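You operate a simulated robot arm through the tools that you are given. There is no shell and no other tool. Be economical: measure what you need, move in short steps, check, and stop when the job is done.

Carry out the task below with a simulated robot arm. There is one attempt and no reset: what you move stays moved.

TASK
Pack the lemon can with the earliest date into the lunch cooler.
Fine: fold the carry handle down, lift the lid off, stand the can inside, put the lid back on, stand the handle up. Set down upright: what you pick out. Where these are worked on the way, their far stop is far enough and under half their travel is too little: carry handle of the lunch cooler.

The check looks at the end state, three seconds after you hand in, the way a careful person would. Anything else that was tipped, shoved, dropped, spilled or broken makes it a failure. Lids that push on must go on centred and level and be pressed home; caps that screw on are set level and turned clockwise until they are tight. Flat cloth is picked up by pressing the open fingertips on it (5 to 10 N) and closing them slowly along it; thin cloth reads only 2 to 8 mm in the jaws.

THE ROBOT
A 7-joint arm with a two-finger parallel gripper, fixed in place. Base frame: the origin is at the foot of the arm, x ahead of it, y to its left, z up. Readings come in m, rad, newtons and seconds.
Its first joint turns from -2.897 to 2.897 rad. Payload 4.4 kg.
The TCP is the grasp point between the finger pads, 0.023 m short of the fingertips. In the tool frame z runs along the fingers and y along their closing line. The gripper opens to 0.094 m. The fingers are 0.038 m wide and 0.01 m thick; the gripper's body (0.054 by 0.096 m) begins 0.039 m behind the TCP.
Orientation is told as [roll, pitch, yaw] about the base's x, y, z axes, in that order, counted from this pose: with the fingers straight down and closing along the base's y, the tool's x points along the base's -x, its y along +y and its z along -z.

THE INTERFACE
- The arm moves only by the tool arm_command. Its argument "plan" is a list of rows, each a list of 7 numbers: the gripper command, from -1 (fully open) to 1 (shut), values between in proportion, then the shift along the tool's x, y, z in units of 20 mm (1.0 is 20 mm), then the turn, a rotation vector about the tool's x, y, z in units of 5 degrees (1.0 is 5 degrees). In form: [[jaw, tx, ty, tz, rx, ry, rz], ...]. A call has 1 to 10 rows; each row shifts and turns the commanded pose from where the row before left it, along the tool's axes as they then stand. A call with a number of a shift or a turn outside -1 to 1 is refused whole. Each row takes 0.2 s and may step no farther than 0.05 m and 0.15 rad from the row before; otherwise, or with a gripper value out of range, the whole call is refused. Where a pose cannot be reached the arm comes as near as it can. A force on the tool above 50 N (or 10 N above the force at the start of the call, whichever is more), or a blocked arm, ends the call early, and 0.2 s more pass. The fingers move at their own pace (about 0.072 m/s each) and stop on an object; they squeeze with about 26 N. The grip force told is the motor's: it shows also when the fingers shut on nothing. Time passes only in rows, and 0.2 s behind the last, so rows that do not move let the fingers close. The reply holds the time, the measured pose of the TCP, the force on the tool along the base axes, the opening and the grip force, in the units named above and with some noise, with the torque about the TCP (base axes, N m) and any sound that the robot's microphone picked up.
- Cameras (640 x 400 px; columns grow to the right, rows downward): "scene" is fixed at [0.2361, -0.508, 1.4114]; the picture's right is [0.89, -0.46, 0.00], its down [-0.17, -0.34, -0.93] and it looks along [0.42, 0.82, -0.38] (base axes); focal length 354 px, centre (320, 200). "wrist" rides on the gripper at [0.086, 0.016, -0.074] in the tool frame; the picture's right is [-0.18, 0.98, 0.00], its down [-0.58, -0.11, -0.81] and it looks along [-0.79, -0.15, 0.59] (tool axes); focal length 243 px, centre (320, 200). There is no depth. A picture from a camera that has moved, and an enlarged one, comes with that camera's place and axes in the base frame and with its lens. The place of the scene camera against the robot may be out by one fixed shift of up to 0.025 m in any direction.
- snapshot(camera): a new picture of that camera. The clock stands still meanwhile.
- enlarge(camera, box): a new picture of the part [left, top, right, bottom] of that camera's present view, enlarged. The clock stands still meanwhile.
- close_job(): hands the job in; it is judged then, once.

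Work in short steps. Places have to be worked out from the pictures, the camera data and where the tool is seen: move nearer, look again, correct. Check each grasp and each placing, and mend what went wrong. You have 120 turns and 76 pictures in all, those below and enlarged ones among them. Open the gripper and draw the arm clear of the work before you hand the job in, unless the task says otherwise; then end with one line.

The tools are called after "Request:" by a JSON object that holds its "op" and its "data". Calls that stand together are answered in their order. arm_command: Moves the arm, as the interface text tells. Its arguments: {"type":"object","properties":{"plan":{"type":"array","items":{"type":"array","items":{"type":"number"}}}},"required":["plan"]} The other tools are called the same way: snapshot (camera) takes a picture; enlarge (camera, box) takes an enlarged picture of a part of a camera's view; close_job () hands the job in.

At the start:

```text
t: 0.0
eef_pos: [0.4362, 0.4779, 1.2582]
ee_rot: [-0.001, 0.001, 0.001]
contact_force: [0.9, 0.2, 0.7]
torque: [-0.04, -0.01, 0.02]
opening: 0.094
gripper_force: 0.0
```

scene: 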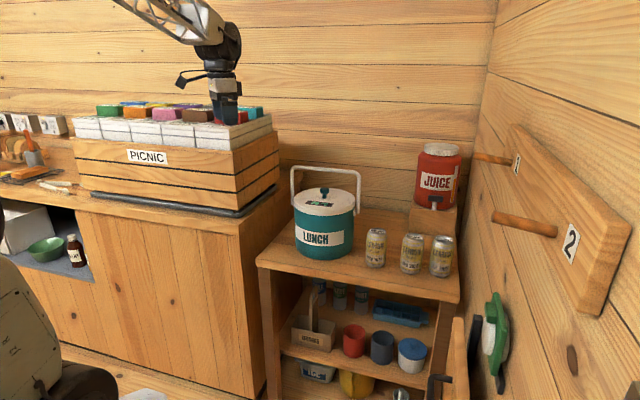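
wrist: 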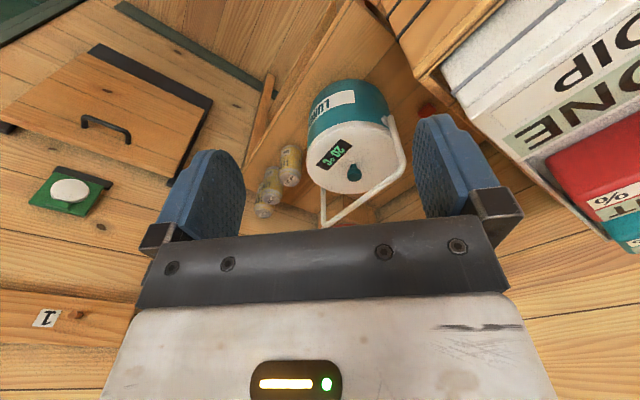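

I start by looking closely at the cooler and the cans to read labels and judge places.

Request:
{"op": "enlarge", "data": {"camera": "scene", "box": [350, 215, 470, 290]}}

Request:
{"op": "enlarge", "data": {"camera": "scene", "box": [260, 140, 420, 270]}}

Request:
{"op": "enlarge", "data": {"camera": "wrist", "box": [230, 60, 430, 240]}}

```text
5.33 times, centred on (410, 252) of scene
camera zoom: at [0.2361, -0.508, 1.4114], right [0.89, -0.46, 0.0], down [-0.17, -0.34, -0.93], along [0.42, 0.82, -0.38], focal length 1886 px, centre (-160, -80)
```

zoom: 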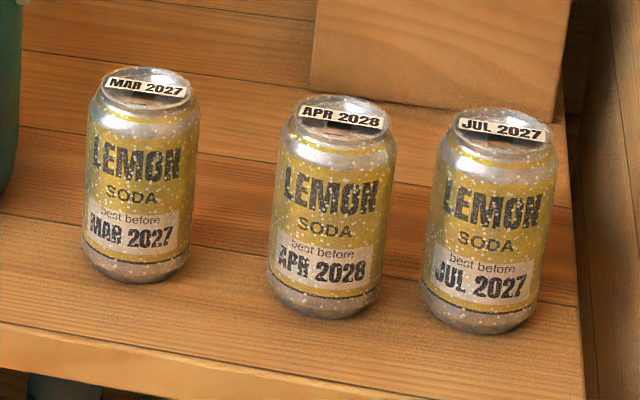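

```text
3.08 times, centred on (340, 205) of scene
camera zoom: at [0.2361, -0.508, 1.4114], right [0.89, -0.46, 0.0], down [-0.17, -0.34, -0.93], along [0.42, 0.82, -0.38], focal length 1088 px, centre (258, 185)
```

zoom: 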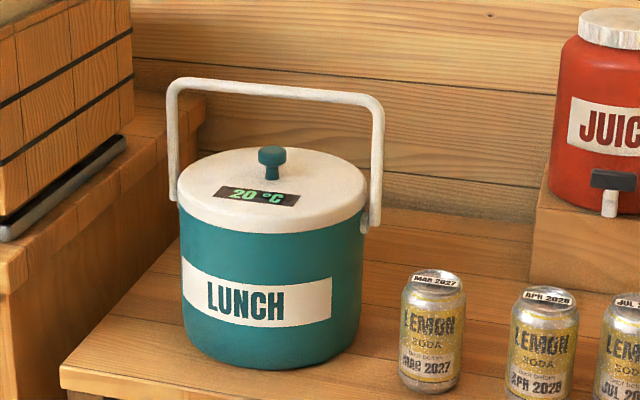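

```text
2.22 times, centred on (330, 150) of wrist
camera zoom: at [0.3486, 0.4933, 1.3337], right [0.18, 0.98, 0.0], down [0.58, -0.11, 0.81], along [0.79, -0.15, -0.59], focal length 539 px, centre (298, 311)
```

zoom: 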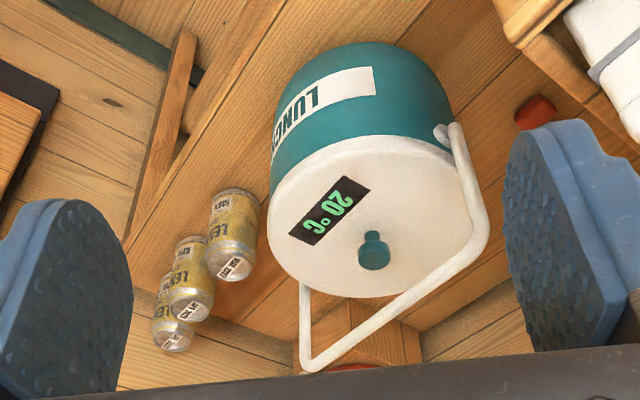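

MAR 2027 looks earliest of the three on the table. I check the lower shelf for other lemon cans, and move a bit nearer for a second wrist view.

Request:
{"op": "enlarge", "data": {"camera": "scene", "box": [270, 270, 470, 400]}}

Request:
{"op": "arm_command", "data": {"plan": [[-1, -1, 0, 0, 0, 0, 0], [-1, -1, 0, 0, 0, 0, 0], [-1, -1, 0, 0, 0, 0, 0], [-1, -1, 0, 0, 0, 0, 0], [-1, -1, 0, 0, 0, 0, 0], [-1, 0, 0, 0, 0, 0, 0]]}}

Request:
{"op": "snapshot", "data": {"camera": "wrist"}}

```text
3.08 times, centred on (370, 335) of scene
camera zoom: at [0.2361, -0.508, 1.4114], right [0.89, -0.46, 0.0], down [-0.17, -0.34, -0.93], along [0.42, 0.82, -0.38], focal length 1088 px, centre (166, -215)
```

zoom: 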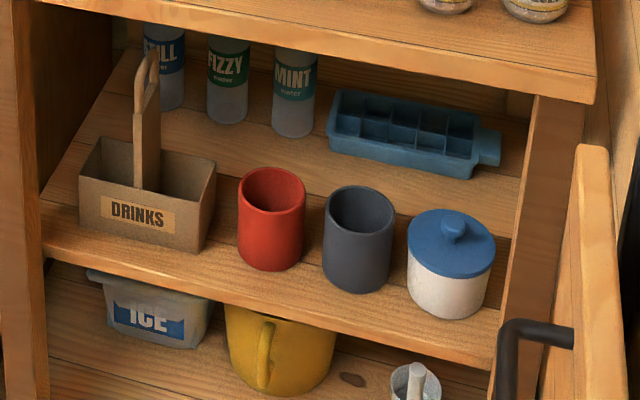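

```text
t: 1.4
eef_pos: [0.5367, 0.4767, 1.2579]
ee_rot: [0.0, 0.001, 0.002]
contact_force: [0.2, 0.2, -0.4]
torque: [0.04, 0.0, -0.03]
opening: 0.0939
gripper_force: 0.1
```

```text
69 pictures are left
camera wrist: at [0.4493, 0.4931, 1.3335], right [0.18, 0.98, 0.0], down [0.58, -0.11, 0.81], along [0.79, -0.15, -0.59], focal length 243 px, centre (320, 200)
```

wrist: 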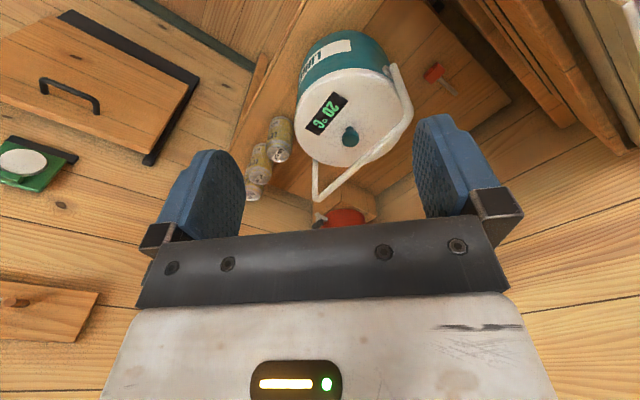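

No other lemon cans; MAR 2027 is the target. I descend a bit for closer triangulation.

Request:
{"op": "arm_command", "data": {"plan": [[-1, 0, 0, 1, 0, 0, 0], [-1, 0, 0, 1, 0, 0, 0], [-1, 0, 0, 1, 0, 0, 0], [-1, 0, 0, 1, 0, 0, 0], [-1, 0, 0, 1, 0, 0, 0], [-1, 0, 0, 1, 0, 0, 0], [-1, 0, 0, 0, 0, 0, 0]]}}

Request:
{"op": "snapshot", "data": {"camera": "wrist"}}

Request:
{"op": "snapshot", "data": {"camera": "scene"}}

```text
t: 3.0
eef_pos: [0.5354, 0.4772, 1.1369]
ee_rot: [-0.001, 0.001, 0.0]
contact_force: [0.5, 0.3, -0.4]
torque: [0.0, -0.02, 0.04]
opening: 0.0941
gripper_force: 0.0
```

```text
68 pictures are left
camera wrist: at [0.449, 0.493, 1.2133], right [0.18, 0.98, 0.0], down [0.58, -0.11, 0.81], along [0.79, -0.15, -0.59], focal length 243 px, centre (320, 200)
```

wrist: 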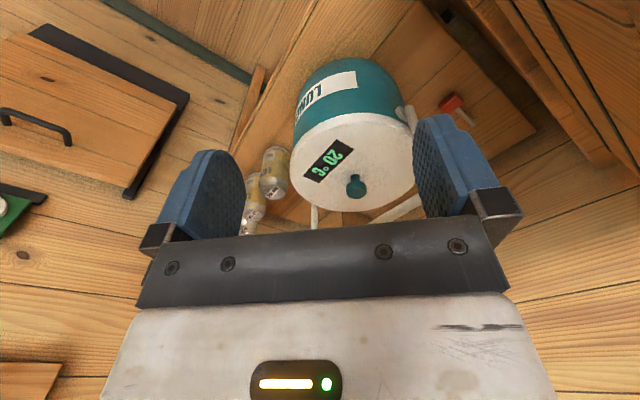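

```text
67 pictures are left
```

scene: 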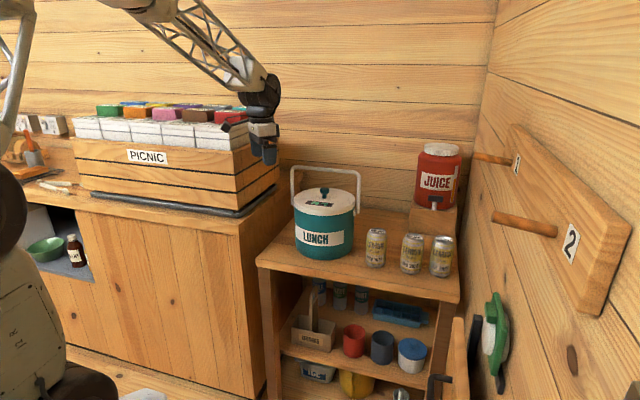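

I enlarge both views to calibrate the scene camera against the known fingertips and refine the knob/handle place.

Request:
{"op": "enlarge", "data": {"camera": "scene", "box": [230, 80, 390, 180]}}

Request:
{"op": "enlarge", "data": {"camera": "wrist", "box": [240, 50, 440, 240]}}

```text
4.00 times, centred on (310, 130) of scene
camera zoom: at [0.2361, -0.508, 1.4114], right [0.89, -0.46, 0.0], down [-0.17, -0.34, -0.93], along [0.42, 0.82, -0.38], focal length 1414 px, centre (360, 480)
```

zoom: 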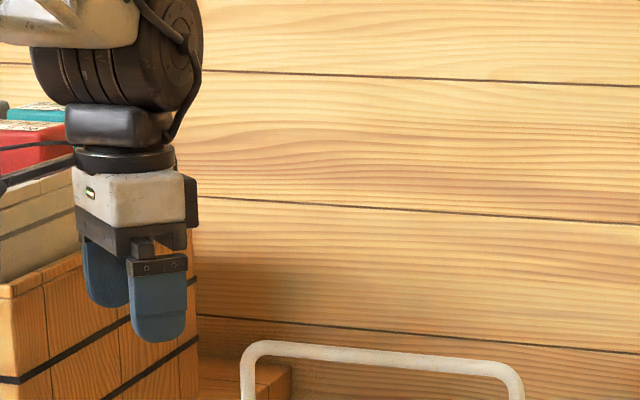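

```text
2.11 times, centred on (340, 145) of wrist
camera zoom: at [0.449, 0.493, 1.2133], right [0.18, 0.98, 0.0], down [0.58, -0.11, 0.81], along [0.79, -0.15, -0.59], focal length 511 px, centre (278, 316)
```

zoom: 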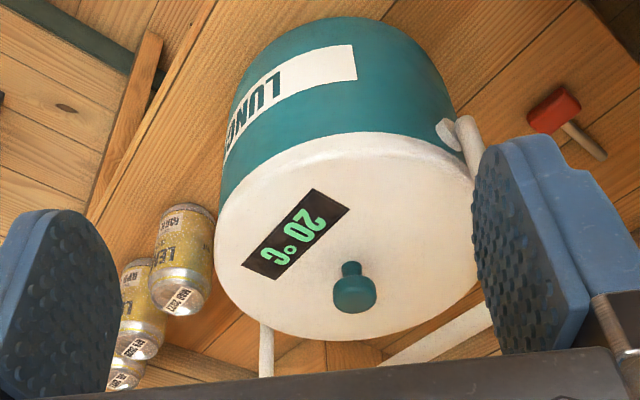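

Triangulating (scene camera corrected about 18 mm along its right) gives: knob top ≈ (0.746, 0.495, 0.978), handle bar ≈ z 1.05 directly above it with axis along (0.69,-0.72), can top ≈ (0.849, 0.318, 0.877). I turn the tool 46.5° so the fingers close across the bar, and take a look.

Request:
{"op": "arm_command", "data": {"plan": [[0, 0, 0, 0, 0, 0, 0.93], [0, 0, 0, 0, 0, 0, 0.93], [0, 0, 0, 0, 0, 0, 0.93], [0, 0, 0, 0, 0, 0, 0.93], [0, 0, 0, 0, 0, 0, 0.93], [0, 0, 0, 0, 0, 0, 0.93], [0, 0, 0, 0, 0, 0, 0.93], [0, 0, 0, 0, 0, 0, 0.93], [0, 0, 0, 0, 0, 0, 0.93], [0, 0, 0, 0, 0, 0, 0.93]]}}

Request:
{"op": "snapshot", "data": {"camera": "wrist"}}

```text
t: 5.2
eef_pos: [0.5347, 0.4783, 1.1396]
ee_rot: [0.0, 0.002, -0.812]
contact_force: [0.6, 0.0, -0.1]
torque: [0.02, 0.0, 0.02]
opening: 0.047
gripper_force: 0.0
```

```text
64 pictures are left
camera wrist: at [0.4873, 0.5512, 1.2141], right [0.84, 0.54, 0.0], down [0.32, -0.5, 0.81], along [0.44, -0.68, -0.59], focal length 243 px, centre (320, 200)
```

wrist: 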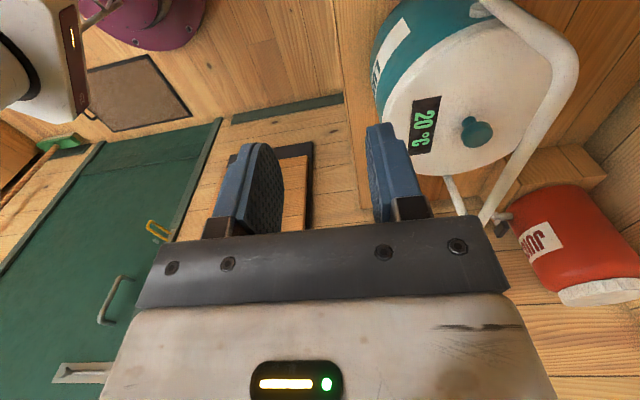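

The new view confirms the knob at (0.745, 0.496). I move over the bar at the present height.

Request:
{"op": "arm_command", "data": {"plan": [[0, -0.667, 0.824, 0, 0, 0, 0], [0, -0.667, 0.824, 0, 0, 0, 0], [0, -0.667, 0.824, 0, 0, 0, 0], [0, -0.667, 0.824, 0, 0, 0, 0], [0, -0.667, 0.824, 0, 0, 0, 0], [0, -0.667, 0.824, 0, 0, 0, 0], [0, -0.667, 0.824, 0, 0, 0, 0], [0, -0.667, 0.824, 0, 0, 0, 0], [0, -0.667, 0.824, 0, 0, 0, 0], [0, -0.667, 0.824, 0, 0, 0, 0]]}}

Request:
{"op": "snapshot", "data": {"camera": "wrist"}}

Request:
{"op": "enlarge", "data": {"camera": "scene", "box": [260, 110, 420, 270]}}

```text
t: 7.4
eef_pos: [0.7482, 0.4946, 1.1389]
ee_rot: [-0.001, -0.003, -0.812]
contact_force: [0.4, 0.5, -0.4]
torque: [0.01, -0.02, 0.02]
opening: 0.0469
gripper_force: 0.1
```

```text
63 pictures are left
camera wrist: at [0.6992, 0.5683, 1.2147], right [0.84, 0.54, 0.0], down [0.32, -0.5, 0.81], along [0.44, -0.68, -0.59], focal length 243 px, centre (320, 200)
```

wrist: 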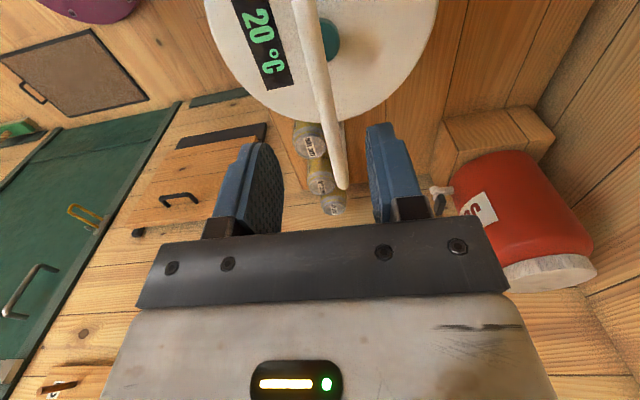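

```text
2.50 times, centred on (340, 190) of scene
camera zoom: at [0.2361, -0.508, 1.4114], right [0.89, -0.46, 0.0], down [-0.17, -0.34, -0.93], along [0.42, 0.82, -0.38], focal length 884 px, centre (270, 225)
```

zoom: 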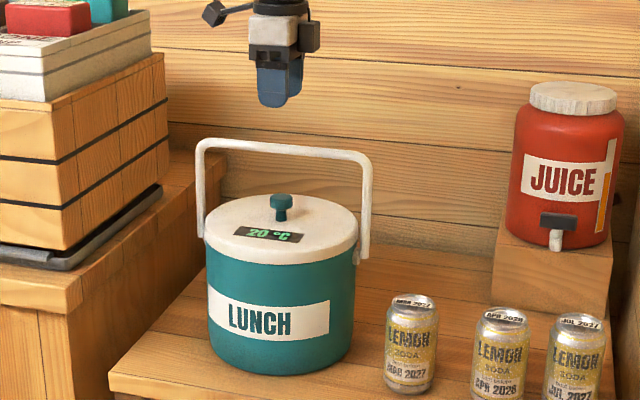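

The bar lies between the fingers. I descend so that it is caged (not gripped), stopping at z ≈ 1.05.

Request:
{"op": "arm_command", "data": {"plan": [[0, 0, 0, 1, 0, 0, 0], [0, 0, 0, 1, 0, 0, 0], [0, 0, 0, 1, 0, 0, 0], [0, 0, 0, 1, 0, 0, 0], [0, 0, 0, 0.4, 0, 0, 0]]}}

Request:
{"op": "enlarge", "data": {"camera": "scene", "box": [260, 110, 420, 270]}}

Request:
{"op": "snapshot", "data": {"camera": "wrist"}}

```text
t: 8.6
eef_pos: [0.7475, 0.4947, 1.0499]
ee_rot: [0.001, 0.0, -0.81]
contact_force: [-0.5, 0.1, -0.5]
torque: [-0.03, -0.02, -0.02]
opening: 0.0468
gripper_force: 0.0
```

```text
2.50 times, centred on (340, 190) of scene
camera zoom: at [0.2361, -0.508, 1.4114], right [0.89, -0.46, 0.0], down [-0.17, -0.34, -0.93], along [0.42, 0.82, -0.38], focal length 884 px, centre (270, 225)
```

zoom: 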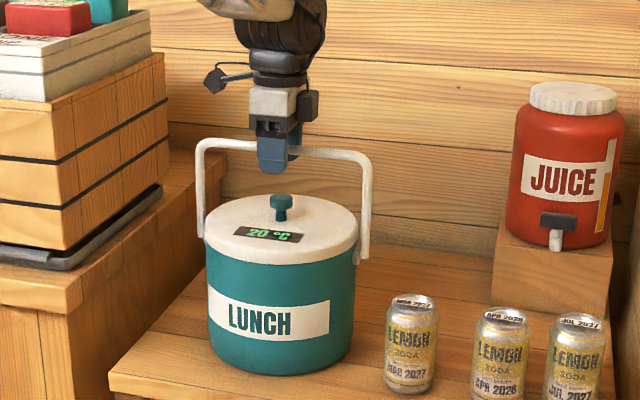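

```text
60 pictures are left
camera wrist: at [0.6988, 0.5684, 1.1257], right [0.84, 0.54, 0.0], down [0.32, -0.5, 0.81], along [0.44, -0.68, -0.59], focal length 243 px, centre (320, 200)
```

wrist: 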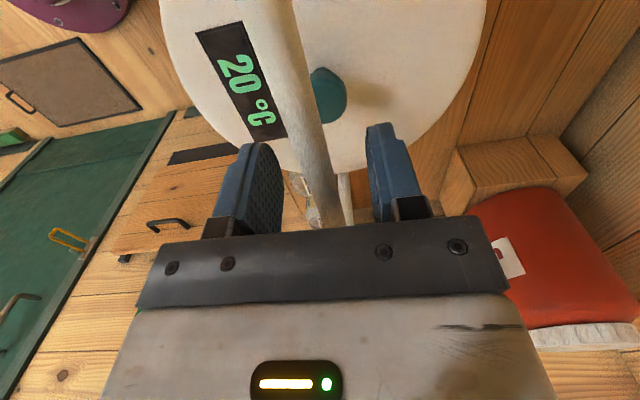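

The bar is caged. I push it toward the front (tool −y) following its arc, and watch the force.

Request:
{"op": "arm_command", "data": {"plan": [[0, 0, -0.7, 0, 0, 0, 0], [0, 0, -0.7, 0, 0, 0, 0], [0, 0, -0.7, 0.1, 0, 0, 0], [0, 0, -0.7, 0.2, 0, 0, 0], [0, 0, -0.7, 0.3, 0, 0, 0]]}}

Request:
{"op": "snapshot", "data": {"camera": "wrist"}}

```text
t: 9.8
eef_pos: [0.696, 0.4466, 1.0375]
ee_rot: [-0.001, -0.001, -0.811]
contact_force: [-0.5, -0.1, -0.4]
torque: [0.01, 0.02, -0.01]
opening: 0.0466
gripper_force: 0.1
```

```text
59 pictures are left
camera wrist: at [0.6478, 0.5199, 1.1139], right [0.84, 0.54, 0.0], down [0.32, -0.5, 0.81], along [0.44, -0.68, -0.59], focal length 243 px, centre (320, 200)
```

wrist: 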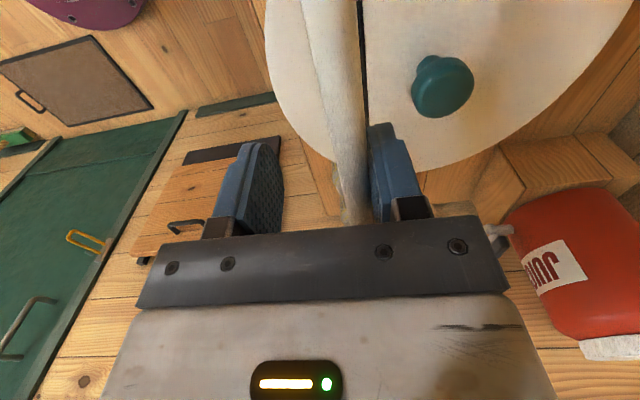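

It folds freely. I continue along the arc.

Request:
{"op": "arm_command", "data": {"plan": [[0, 0, -0.7, 0.25, 0, 0, 0], [0, 0, -0.7, 0.4, 0, 0, 0], [0, 0, -0.7, 0.55, 0, 0, 0], [0, 0, -0.7, 0.7, 0, 0, 0], [0, 0, -0.7, 0.9, 0, 0, 0]]}}

Request:
{"op": "snapshot", "data": {"camera": "wrist"}}

Request:
{"op": "enlarge", "data": {"camera": "scene", "box": [260, 110, 420, 270]}}

```text
t: 11.0
eef_pos: [0.6457, 0.3992, 0.9824]
ee_rot: [0.0, 0.0, -0.812]
contact_force: [0.9, 1.5, -1.1]
torque: [0.03, 0.05, 0.02]
opening: 0.0479
gripper_force: 0.3
```

```text
58 pictures are left
camera wrist: at [0.5968, 0.4714, 1.0578], right [0.84, 0.54, 0.0], down [0.32, -0.5, 0.81], along [0.44, -0.68, -0.59], focal length 243 px, centre (320, 200)
```

wrist: 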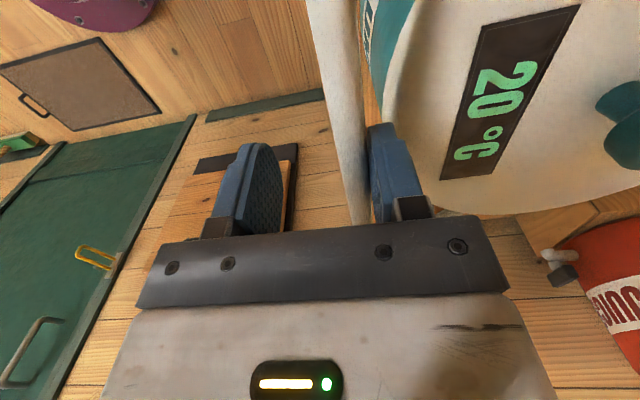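

```text
2.50 times, centred on (340, 190) of scene
camera zoom: at [0.2361, -0.508, 1.4114], right [0.89, -0.46, 0.0], down [-0.17, -0.34, -0.93], along [0.42, 0.82, -0.38], focal length 884 px, centre (270, 225)
```

zoom: 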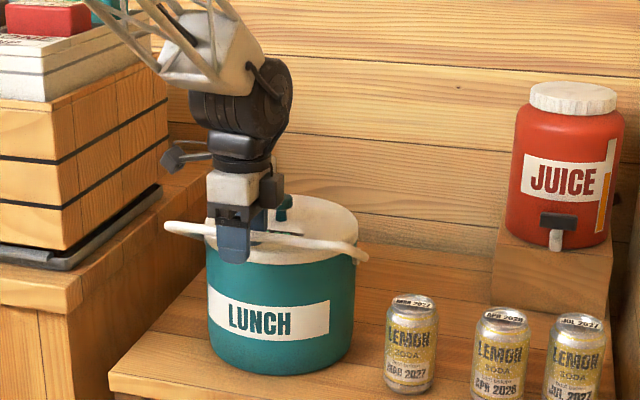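

Going well. I follow it on down past horizontal, watching force.

Request:
{"op": "arm_command", "data": {"plan": [[0, 0, -0.5, 0.8, 0, 0, 0], [0, 0, -0.3, 0.9, 0, 0, 0], [0, 0, -0.1, 0.9, 0, 0, 0], [0, 0, 0, 0.8, 0, 0, 0]]}}

Request:
{"op": "snapshot", "data": {"camera": "wrist"}}

Request:
{"op": "enlarge", "data": {"camera": "scene", "box": [260, 110, 420, 270]}}

```text
t: 12.0
eef_pos: [0.6324, 0.3859, 0.9139]
ee_rot: [0.0, -0.001, -0.812]
contact_force: [0.9, 0.8, -0.1]
torque: [0.01, -0.02, 0.04]
opening: 0.0476
gripper_force: 1.0
```

```text
56 pictures are left
camera wrist: at [0.5835, 0.4592, 0.9901], right [0.84, 0.54, 0.0], down [0.32, -0.5, 0.81], along [0.44, -0.68, -0.59], focal length 243 px, centre (320, 200)
```

wrist: 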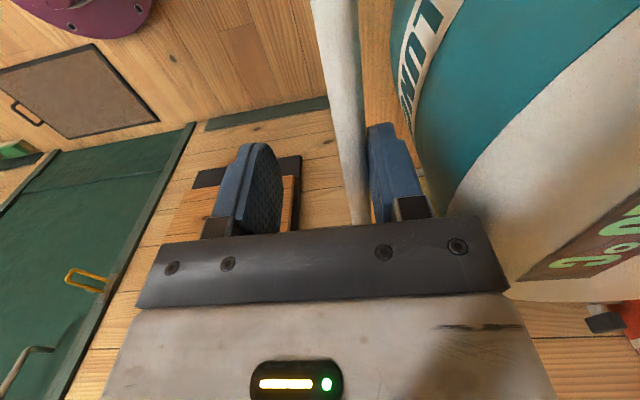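

```text
2.50 times, centred on (340, 190) of scene
camera zoom: at [0.2361, -0.508, 1.4114], right [0.89, -0.46, 0.0], down [-0.17, -0.34, -0.93], along [0.42, 0.82, -0.38], focal length 884 px, centre (270, 225)
```

zoom: 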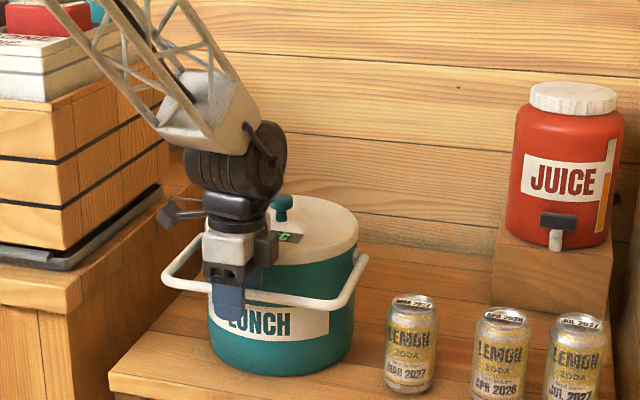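

Handle is about horizontal. I go down a little further to see whether it follows to its stop.

Request:
{"op": "arm_command", "data": {"plan": [[0, 0, 0.2, 0.8, 0, 0, 0], [0, 0, 0.2, 0.8, 0, 0, 0], [0, 0, 0.1, 0, 0, 0, 0]]}}

Request:
{"op": "snapshot", "data": {"camera": "wrist"}}

Request:
{"op": "enlarge", "data": {"camera": "scene", "box": [260, 110, 420, 270]}}

```text
t: 12.8
eef_pos: [0.6395, 0.3933, 0.8818]
ee_rot: [-0.002, 0.002, -0.811]
contact_force: [-10.6, -10.9, 9.9]
torque: [0.94, -1.07, -0.09]
opening: 0.0472
gripper_force: 0.1
```

```text
54 pictures are left
camera wrist: at [0.5913, 0.4663, 0.9577], right [0.84, 0.54, 0.0], down [0.32, -0.5, 0.81], along [0.44, -0.68, -0.59], focal length 243 px, centre (320, 200)
```

wrist: 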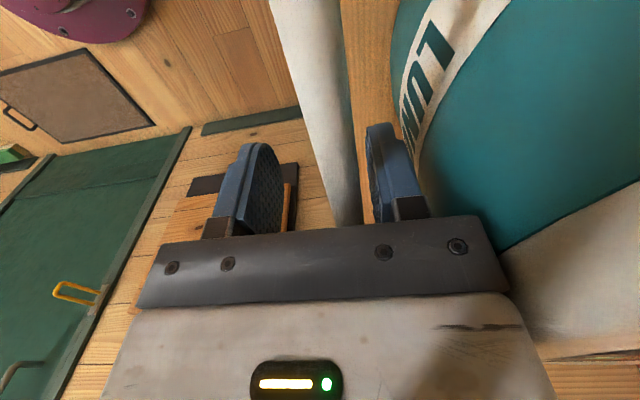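

```text
2.50 times, centred on (340, 190) of scene
camera zoom: at [0.2361, -0.508, 1.4114], right [0.89, -0.46, 0.0], down [-0.17, -0.34, -0.93], along [0.42, 0.82, -0.38], focal length 884 px, centre (270, 225)
```

zoom: 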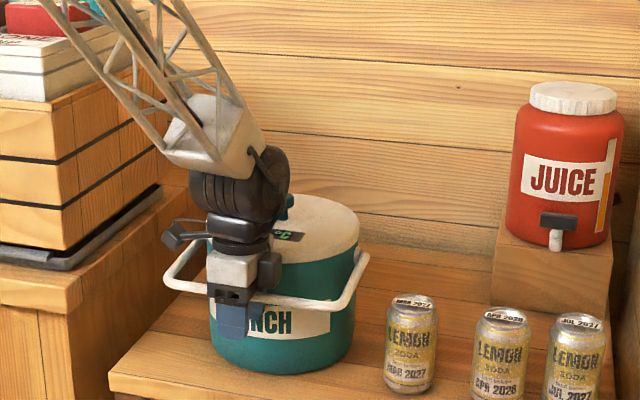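

The force (outward and up) is the gripper body touching the lid rim; the handle is at its stop. I back off outward, then up.

Request:
{"op": "arm_command", "data": {"plan": [[0, 0, -0.4, -0.3, 0, 0, 0], [-0.2, 0, -0.1, -0.8, 0, 0, 0], [-0.2, 0, 0, -1, 0, 0, 0], [-0.2, 0, 0, -1, 0, 0, 0], [-0.2, 0, 0, -1, 0, 0, 0], [-0.2, 0, 0, -1, 0, 0, 0], [-0.2, 0, 0, -1, 0, 0, 0]]}}

Request:
{"op": "snapshot", "data": {"camera": "wrist"}}

Request:
{"op": "enlarge", "data": {"camera": "scene", "box": [260, 110, 420, 270]}}

```text
t: 14.4
eef_pos: [0.6323, 0.3871, 1.0042]
ee_rot: [0.002, -0.001, -0.812]
contact_force: [0.9, 0.0, 0.1]
torque: [0.01, 0.0, -0.03]
opening: 0.0564
gripper_force: 0.1
```

```text
52 pictures are left
camera wrist: at [0.5836, 0.4598, 1.0796], right [0.84, 0.54, 0.0], down [0.32, -0.5, 0.81], along [0.44, -0.68, -0.59], focal length 243 px, centre (320, 200)
```

wrist: 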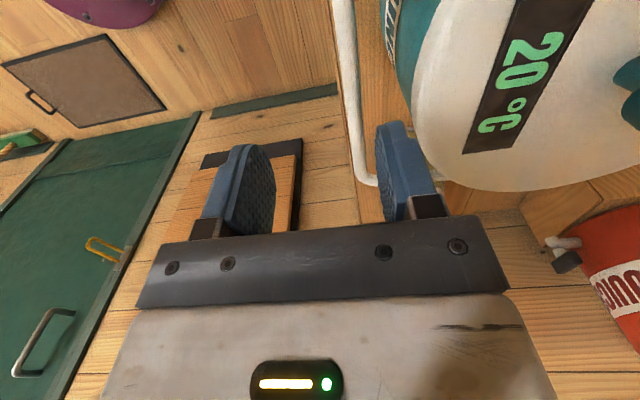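

```text
2.50 times, centred on (340, 190) of scene
camera zoom: at [0.2361, -0.508, 1.4114], right [0.89, -0.46, 0.0], down [-0.17, -0.34, -0.93], along [0.42, 0.82, -0.38], focal length 884 px, centre (270, 225)
```

zoom: 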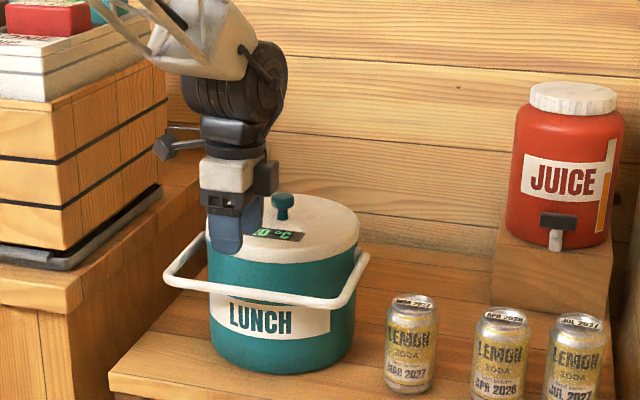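

Handle is down at its stop. Before lifting the lid I need a place to lay it (about 0.21 m wide); I look at the counter and table.

Request:
{"op": "enlarge", "data": {"camera": "scene", "box": [0, 80, 300, 270]}}

Request:
{"op": "snapshot", "data": {"camera": "scene"}}

```text
2.11 times, centred on (150, 175) of scene
camera zoom: at [0.2361, -0.508, 1.4114], right [0.89, -0.46, 0.0], down [-0.17, -0.34, -0.93], along [0.42, 0.82, -0.38], focal length 744 px, centre (678, 253)
```

zoom: 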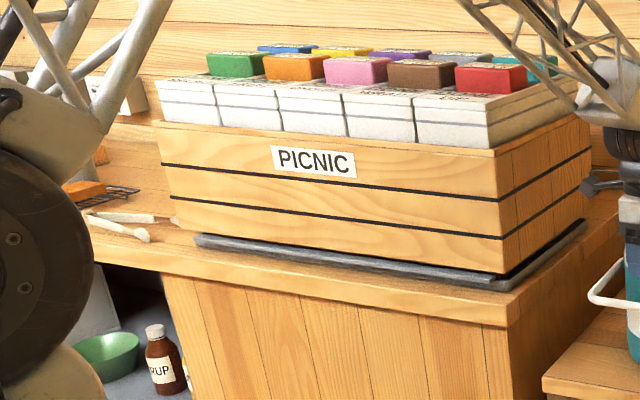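

```text
49 pictures are left
```

scene: 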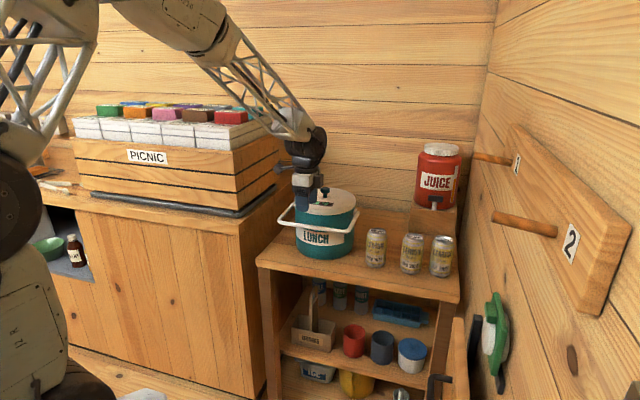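

The only workable spot for the lid is the table front right of the cooler, after shifting the MAR can back ~5 cm. For that I raise and turn the tool to yaw +46° so the camera faces outward away from handle and cans.

Request:
{"op": "arm_command", "data": {"plan": [[-1, 0, 0, -1, 0, 0, 0], [-1, 0, 0, -1, 0, 0, -1], [-1, 0, 0, -1, 0, 0, -1], [-1, 0, 0, -1, 0, 0, -1], [-1, 0, 0, -1, 0, 0, -1], [-1, 0, 0, 0, 0, 0, -1], [-1, 0, 0, 0, 0, 0, -1], [-1, 0, 0, 0, 0, 0, -1], [-1, 0, 0, 0, 0, 0, -1], [-1, 0, 0, 0, 0, 0, -1]]}}

Request:
{"op": "arm_command", "data": {"plan": [[-1, 0, 0, 0, 0, 0, -1], [-1, 0, 0, 0, 0, 0, -1], [-1, 0, 0, 0, 0, 0, -1], [-1, 0, 0, 0, 0, 0, -1], [-1, 0, 0, 0, 0, 0, -1], [-1, 0, 0, 0, 0, 0, -1], [-1, 0, 0, 0, 0, 0, -1], [-1, 0, 0, 0, 0, 0, -1], [-1, 0, 0, 0, 0, 0, -0.5], [-1, 0, 0, 0, 0, 0, 0]]}}

Request:
{"op": "snapshot", "data": {"camera": "wrist"}}

```text
t: 16.6
eef_pos: [0.6324, 0.3865, 1.104]
ee_rot: [-0.001, 0.0, -0.023]
contact_force: [-0.1, 0.5, -0.7]
torque: [0.0, 0.01, -0.01]
opening: 0.0941
gripper_force: 0.0
```

```text
t: 18.8
eef_pos: [0.6329, 0.3853, 1.1042]
ee_rot: [0.0, 0.001, 0.714]
contact_force: [0.1, 0.0, -0.6]
torque: [-0.04, 0.02, 0.02]
opening: 0.0938
gripper_force: 0.2
```

```text
48 pictures are left
camera wrist: at [0.5558, 0.3406, 1.1799], right [-0.51, 0.86, 0.0], down [0.51, 0.3, 0.81], along [0.7, 0.41, -0.59], focal length 243 px, centre (320, 200)
```

wrist: 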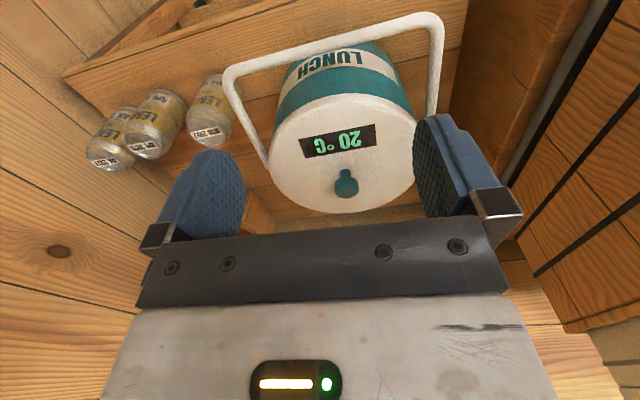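

Can tops confirmed: MAR (0.850,0.317), APR (0.938,0.229), JUL (0.997,0.173). I enlarge to measure the table's front edge.

Request:
{"op": "enlarge", "data": {"camera": "wrist", "box": [50, 0, 350, 190]}}

```text
2.11 times, centred on (200, 95) of wrist
camera zoom: at [0.5558, 0.3406, 1.1799], right [-0.51, 0.86, 0.0], down [0.51, 0.3, 0.81], along [0.7, 0.41, -0.59], focal length 511 px, centre (573, 421)
```

zoom: 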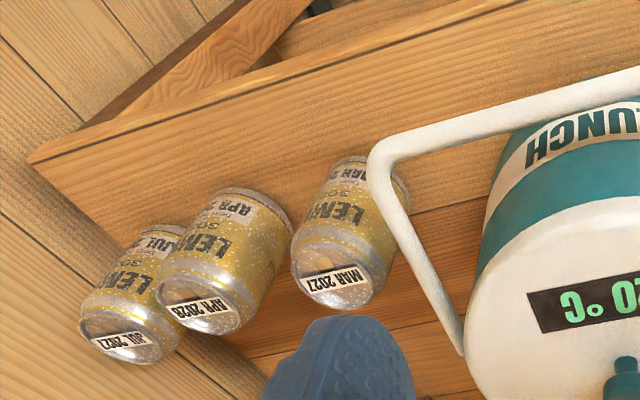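

I'd rather lay the lid behind the MAR can without moving it, at about (0.958, 0.416), if the arm reaches there. I test that reach high above the table first.

Request:
{"op": "arm_command", "data": {"plan": [[-1, 0, 0, 0, 0, 0, -1], [-1, -0.96, -0.81, 0, 0, 0, 0], [-1, -0.96, -0.81, 0, 0, 0, 0], [-1, -0.96, -0.81, 0, 0, 0, 0], [-1, -0.96, -0.81, 0, 0, 0, 0], [-1, -0.96, -0.81, 0, 0, 0, 0], [-1, -0.96, -0.81, 0, 0, 0, 0], [-1, 0, 0, 0, 0, 0, 0]]}}

Request:
{"op": "arm_command", "data": {"plan": [[-1, -0.96, -0.81, 0, 0, 0, 0], [-1, -0.96, -0.81, 0, 0, 0, 0], [-1, -0.96, -0.81, 0, 0, 0, 0], [-1, -0.96, -0.81, 0, 0, 0, 0], [-1, -0.96, -0.81, 0, 0, 0, 0], [-1, -0.96, -0.81, 0, 0, 0, 0], [-1, -0.96, -0.81, 0, 0, 0, 0], [-1, 0, 0, 0, 0, 0, 0]]}}

Request:
{"op": "snapshot", "data": {"camera": "scene"}}

Request:
{"op": "snapshot", "data": {"camera": "wrist"}}

```text
t: 20.6
eef_pos: [0.7829, 0.4024, 1.1033]
ee_rot: [0.0, 0.001, 0.804]
contact_force: [0.5, -0.1, 0.1]
torque: [0.03, 0.03, 0.0]
opening: 0.0939
gripper_force: 0.0
```

```text
t: 22.4
eef_pos: [0.9566, 0.4201, 1.1042]
ee_rot: [-0.001, 0.0, 0.803]
contact_force: [0.5, 0.3, 0.6]
torque: [0.02, 0.02, -0.01]
opening: 0.0943
gripper_force: 0.0
```

```text
46 pictures are left
```

scene: 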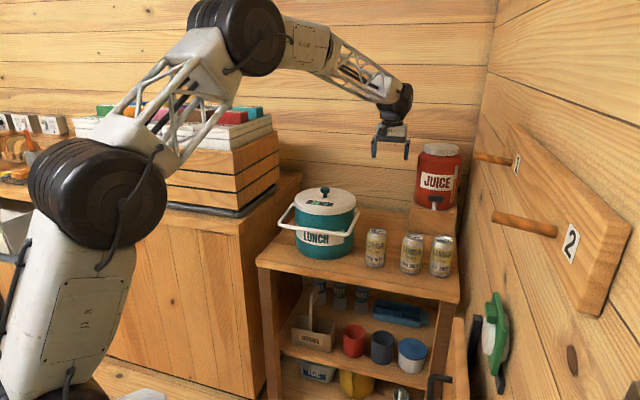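

```text
45 pictures are left
camera wrist: at [0.8845, 0.3678, 1.1797], right [-0.58, 0.82, 0.0], down [0.48, 0.34, 0.81], along [0.66, 0.47, -0.59], focal length 243 px, centre (320, 200)
```

wrist: 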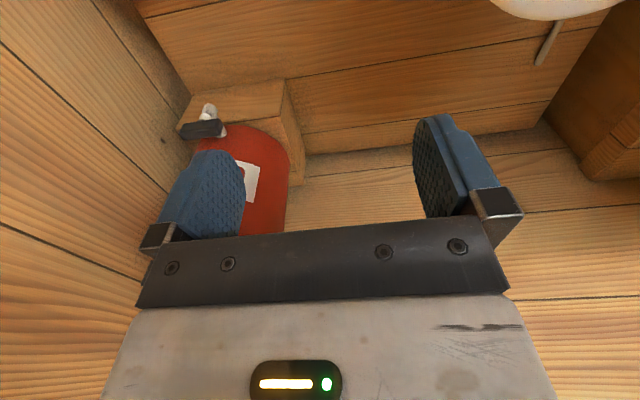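

Reached easily. I test the descent to lid-laying height (tool free over empty table).

Request:
{"op": "arm_command", "data": {"plan": [[-1, 0, 0, 1, 0, 0, 0], [-1, 0, 0, 1, 0, 0, 0], [-1, 0, 0, 1, 0, 0, 0], [-1, 0, 0, 1, 0, 0, 0], [-1, 0, 0, 1, 0, 0, 0], [-1, 0, 0, 1, 0, 0, 0], [-1, 0, 0, 1, 0, 0, 0], [-1, 0, 0, 1, 0, 0, 0], [-1, 0, 0, 1, 0, 0, 0], [-1, 0, 0, 1, 0, 0, 0]]}}

Request:
{"op": "arm_command", "data": {"plan": [[-1, 0, 0, 1, 0, 0, 0], [-1, 0, 0, 1, 0, 0, 0], [-1, 0, 0, 1, 0, 0, 0], [-1, 0, 0, 0, 0, 0, 0]]}}

Request:
{"op": "snapshot", "data": {"camera": "wrist"}}

```text
t: 24.6
eef_pos: [0.958, 0.4195, 0.9042]
ee_rot: [0.0, 0.0, 0.803]
contact_force: [-0.3, 0.5, 0.4]
torque: [0.0, 0.02, -0.01]
opening: 0.094
gripper_force: 0.0
```

```text
t: 25.6
eef_pos: [0.9572, 0.4195, 0.8442]
ee_rot: [0.002, 0.001, 0.803]
contact_force: [-0.1, -0.9, 0.5]
torque: [0.0, 0.04, 0.01]
opening: 0.0938
gripper_force: 0.0
```

```text
44 pictures are left
camera wrist: at [0.8847, 0.368, 0.9198], right [-0.58, 0.82, 0.0], down [0.48, 0.34, 0.81], along [0.66, 0.47, -0.59], focal length 243 px, centre (320, 200)
```

wrist: 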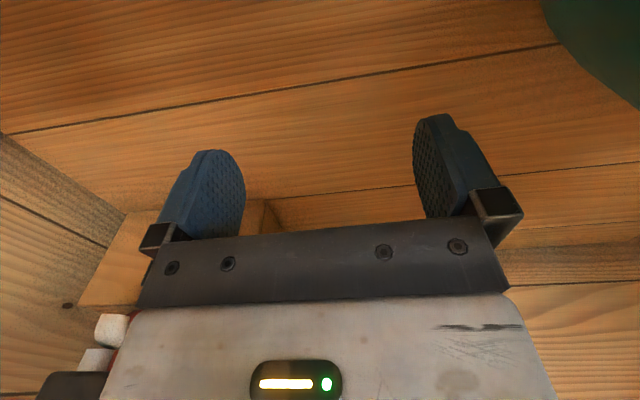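

Reach is fine. I rise and go over to the knob at (0.747, 0.495).

Request:
{"op": "arm_command", "data": {"plan": [[-1, 0, 0, -1, 0, 0, 0], [-1, 0, 0, -1, 0, 0, 0], [-1, 0, 0, -1, 0, 0, 0], [-1, 0, 0, -1, 0, 0, 0], [-1, 0, 0, -1, 0, 0, 0], [-1, 0, 0, -1, 0, 0, 0], [-1, 0, 0, -1, 0, 0, 0], [-1, 0, 0, -1, 0, 0, 0], [-1, 0, 0, -1, 0, 0, 0], [-1, 0, 0, -1, 0, 0, 0]]}}

Request:
{"op": "arm_command", "data": {"plan": [[-0.3, 0.457, 1, 0, 0, 0, 0], [-0.3, 0.457, 1, 0, 0, 0, 0], [-0.3, 0.457, 1, 0, 0, 0, 0], [-0.3, 0.457, 1, 0, 0, 0, 0], [-0.3, 0.457, 1, 0, 0, 0, 0], [-0.3, 0.457, 1, 0, 0, 0, 0], [-0.3, 0.457, 1, 0, 0, 0, 0], [-0.3, 0.457, 1, 0, 0, 0, 0], [-0.3, 0.457, 1, 0, 0, 0, 0], [-0.3, 0.457, 1, 0, 0, 0, 0]]}}

Request:
{"op": "snapshot", "data": {"camera": "wrist"}}

```text
t: 27.8
eef_pos: [0.957, 0.4182, 1.0435]
ee_rot: [0.001, 0.001, 0.803]
contact_force: [-0.1, -0.5, 0.5]
torque: [-0.01, -0.02, -0.02]
opening: 0.0939
gripper_force: 0.0
```

```text
t: 30.0
eef_pos: [0.7521, 0.4918, 1.043]
ee_rot: [0.0, 0.0, 0.801]
contact_force: [-0.4, 0.1, -0.2]
torque: [0.0, -0.01, 0.01]
opening: 0.061
gripper_force: 0.0
```

```text
43 pictures are left
camera wrist: at [0.6779, 0.4407, 1.1201], right [-0.58, 0.82, 0.0], down [0.48, 0.34, 0.81], along [0.66, 0.47, -0.59], focal length 243 px, centre (320, 200)
```

wrist: 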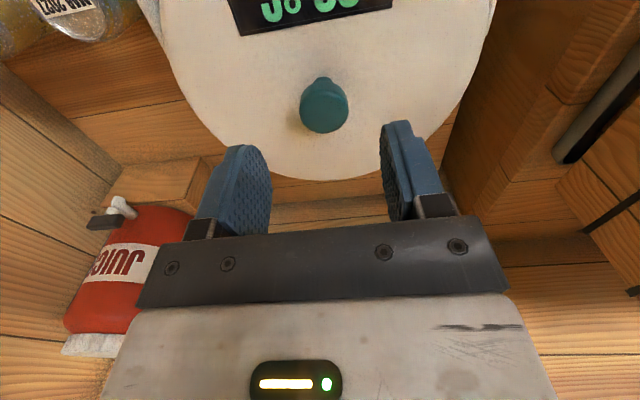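

Knob now measures (0.751, 0.497). I make a small correction and descend to grasp height (z≈0.977).

Request:
{"op": "arm_command", "data": {"plan": [[-0.3, -0.15, 0.17, 0.8, 0, 0, 0], [-0.3, 0, 0, 1, 0, 0, 0], [-0.3, 0, 0, 0.8, 0, 0, 0], [-0.3, 0, 0, 0.6, 0, 0, 0], [-0.3, 0, 0, 0, 0, 0, 0]]}}

Request:
{"op": "snapshot", "data": {"camera": "wrist"}}

Request:
{"op": "enlarge", "data": {"camera": "scene", "box": [270, 150, 390, 270]}}

```text
t: 31.2
eef_pos: [0.7506, 0.4967, 0.9797]
ee_rot: [0.001, -0.001, 0.803]
contact_force: [0.0, 0.8, 0.2]
torque: [0.02, -0.01, -0.01]
opening: 0.061
gripper_force: 0.1
```

```text
42 pictures are left
camera wrist: at [0.6778, 0.4457, 1.0559], right [-0.58, 0.82, 0.0], down [0.48, 0.34, 0.81], along [0.66, 0.47, -0.59], focal length 243 px, centre (320, 200)
```

wrist: 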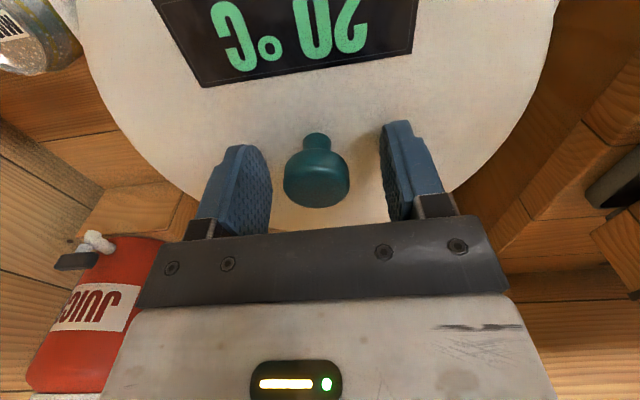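

```text
3.33 times, centred on (330, 210) of scene
camera zoom: at [0.2361, -0.508, 1.4114], right [0.89, -0.46, 0.0], down [-0.17, -0.34, -0.93], along [0.42, 0.82, -0.38], focal length 1179 px, centre (287, 167)
```

zoom: 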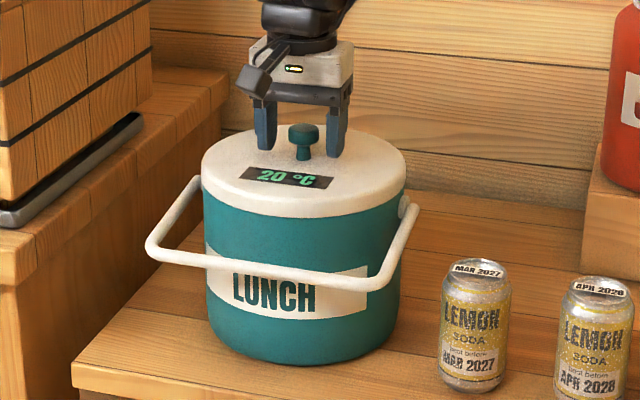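

Knob sits between the fingers. I close on it.

Request:
{"op": "arm_command", "data": {"plan": [[1, -0.15, 0, 0, 0, 0, 0], [1, 0, 0, 0, 0, 0, 0], [1, 0, 0, 0, 0, 0, 0], [1, 0, 0, 0, 0, 0, 0]]}}

Request:
{"op": "arm_command", "data": {"plan": [[1, 0, 0, -0.3, 0, 0, 0], [1, 0, 0, -0.4, 0, 0, 0], [1, 0, 0, 0, 0, 0, 0]]}}

Request:
{"op": "snapshot", "data": {"camera": "wrist"}}

Request:
{"op": "enlarge", "data": {"camera": "scene", "box": [270, 150, 390, 270]}}

```text
t: 32.2
eef_pos: [0.7532, 0.5001, 0.9808]
ee_rot: [-0.001, 0.001, 0.804]
contact_force: [4.1, -6.2, 4.9]
torque: [-0.04, -0.08, 0.01]
opening: 0.031
gripper_force: 26.2
heard: snap
```

```text
t: 33.0
eef_pos: [0.7516, 0.4995, 0.9934]
ee_rot: [0.0, 0.001, 0.802]
contact_force: [-0.4, 0.3, -1.0]
torque: [-0.02, -0.01, -0.03]
opening: 0.031
gripper_force: 25.8
```

```text
40 pictures are left
camera wrist: at [0.6795, 0.4479, 1.0697], right [-0.58, 0.82, 0.0], down [0.48, 0.34, 0.81], along [0.66, 0.47, -0.59], focal length 243 px, centre (320, 200)
```

wrist: 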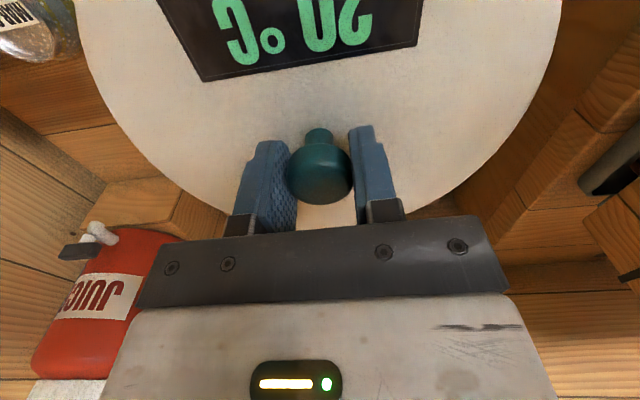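

```text
3.33 times, centred on (330, 210) of scene
camera zoom: at [0.2361, -0.508, 1.4114], right [0.89, -0.46, 0.0], down [-0.17, -0.34, -0.93], along [0.42, 0.82, -0.38], focal length 1179 px, centre (287, 167)
```

zoom: 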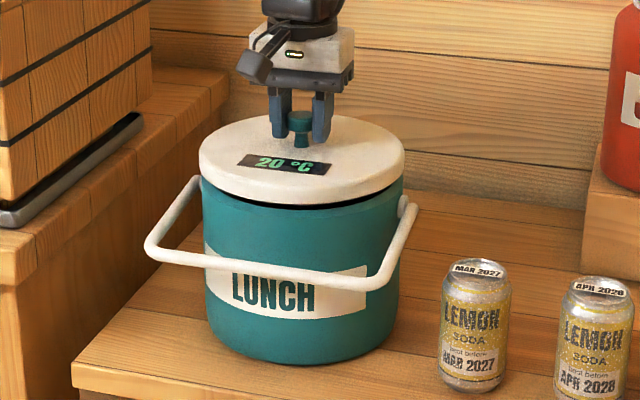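

The lid came free (snap heard), gripped at 0.031 m; seated grasp pose was (0.7525, 0.500, 0.981). I raise it clear and look at its underside/cooler interior.

Request:
{"op": "arm_command", "data": {"plan": [[1, 0, 0, -0.7, 0, 0, 0], [1, 0, 0, -0.9, 0, 0, 0], [1, 0, 0, -0.9, 0, 0, 0], [1, 0, 0, -0.9, 0, 0, 0], [1, 0, 0, -0.9, 0, 0, 0], [1, 0, 0, -0.9, 0, 0, 0], [1, 0, 0, 0, 0, 0, 0]]}}

Request:
{"op": "arm_command", "data": {"plan": [[1, -0.457, -1, 0, 0, 0, 0], [1, -0.457, -1, 0, 0, 0, 0], [1, -0.457, -1, 0, 0, 0, 0], [1, -0.457, -1, 0, 0, 0, 0], [1, -0.457, -1, 0, 0, 0, 0], [1, -0.457, -1, 0, 0, 0, 0], [1, -0.457, -1, 0, 0, 0, 0], [1, -0.457, -1, 0, 0, 0, 0], [1, -0.457, -1, 0, 0, 0, 0], [1, -0.457, -1, 0, 0, 0, 0]]}}

Request:
{"op": "enlarge", "data": {"camera": "scene", "box": [270, 110, 470, 280]}}

```text
t: 34.6
eef_pos: [0.7521, 0.4992, 1.0974]
ee_rot: [-0.001, 0.0, 0.802]
contact_force: [-0.1, 0.0, -1.3]
torque: [0.01, 0.01, 0.01]
opening: 0.0307
gripper_force: 26.1
```

```text
t: 36.8
eef_pos: [0.9587, 0.4267, 1.0962]
ee_rot: [0.001, 0.001, 0.802]
contact_force: [0.0, -0.1, -1.4]
torque: [0.02, 0.01, 0.02]
opening: 0.031
gripper_force: 26.6
```

```text
2.35 times, centred on (370, 195) of scene
camera zoom: at [0.2361, -0.508, 1.4114], right [0.89, -0.46, 0.0], down [-0.17, -0.34, -0.93], along [0.42, 0.82, -0.38], focal length 832 px, centre (202, 212)
```

zoom: 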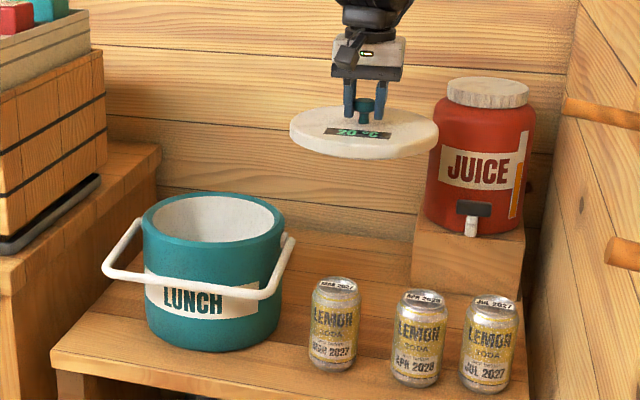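

I shift 8 mm more to the right and lower the lid toward the table.

Request:
{"op": "arm_command", "data": {"plan": [[1, 0, -0.4, 0.5, 0, 0, 0], [1, 0, 0, 1, 0, 0, 0], [1, 0, 0, 1, 0, 0, 0], [1, 0, 0, 1, 0, 0, 0], [1, 0, 0, 1, 0, 0, 0], [1, 0, 0, 1, 0, 0, 0], [1, 0, 0, 1, 0, 0, 0], [1, 0, 0, 1, 0, 0, 0], [1, 0, 0, 1, 0, 0, 0], [1, 0, 0, 1, 0, 0, 0]]}}

Request:
{"op": "enlarge", "data": {"camera": "scene", "box": [270, 110, 470, 280]}}

```text
t: 39.0
eef_pos: [0.9649, 0.4208, 0.9093]
ee_rot: [-0.002, 0.0, 0.804]
contact_force: [-0.1, -0.3, -0.4]
torque: [-0.01, -0.02, -0.03]
opening: 0.0305
gripper_force: 26.2
```

```text
2.35 times, centred on (370, 195) of scene
camera zoom: at [0.2361, -0.508, 1.4114], right [0.89, -0.46, 0.0], down [-0.17, -0.34, -0.93], along [0.42, 0.82, -0.38], focal length 832 px, centre (202, 212)
```

zoom: 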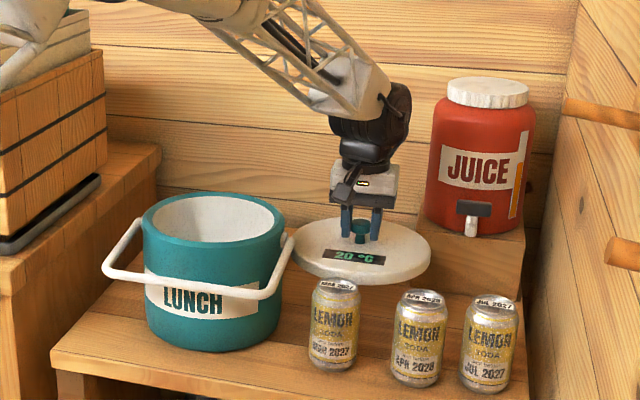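

Clear all around. I continue down, slowing near contact.

Request:
{"op": "arm_command", "data": {"plan": [[1, 0, 0, 1, 0, 0, 0], [1, 0, 0, 1, 0, 0, 0], [1, 0, 0, 1, 0, 0, 0], [1, 0, 0, 0.4, 0, 0, 0], [1, 0, 0, 0.3, 0, 0, 0], [1, 0, 0, 0, 0, 0, 0]]}}

Request:
{"op": "enlarge", "data": {"camera": "scene", "box": [340, 160, 460, 280]}}

```text
t: 40.4
eef_pos: [0.9642, 0.4189, 0.8343]
ee_rot: [-0.001, 0.001, 0.804]
contact_force: [-0.2, -0.7, -0.9]
torque: [0.03, 0.02, 0.01]
opening: 0.0308
gripper_force: 26.6
```

```text
3.33 times, centred on (400, 220) of scene
camera zoom: at [0.2361, -0.508, 1.4114], right [0.89, -0.46, 0.0], down [-0.17, -0.34, -0.93], along [0.42, 0.82, -0.38], focal length 1179 px, centre (53, 133)
```

zoom: 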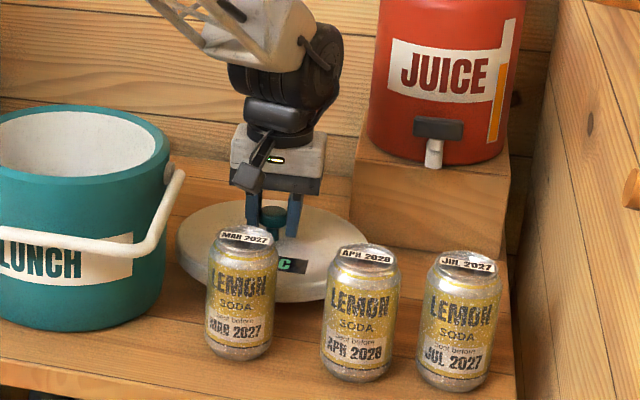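

Near the table now; I lower in small steps until contact force shows.

Request:
{"op": "arm_command", "data": {"plan": [[1, 0, 0, 0.2, 0, 0, 0], [1, 0, 0, 0.2, 0, 0, 0], [1, 0, 0, 0.1, 0, 0, 0]]}}

Request:
{"op": "arm_command", "data": {"plan": [[1, 0, 0, 0.15, 0, 0, 0], [1, 0, 0, 0.15, 0, 0, 0]]}}

```text
t: 41.2
eef_pos: [0.9659, 0.4203, 0.824]
ee_rot: [0.001, 0.0, 0.805]
contact_force: [-0.1, -1.1, -1.1]
torque: [0.01, -0.01, 0.01]
opening: 0.0308
gripper_force: 25.9
```

```text
t: 41.8
eef_pos: [0.9646, 0.4195, 0.8191]
ee_rot: [-0.001, 0.0, 0.804]
contact_force: [-0.3, -1.7, 2.6]
torque: [0.18, 0.18, 0.07]
opening: 0.0307
gripper_force: 26.4
```

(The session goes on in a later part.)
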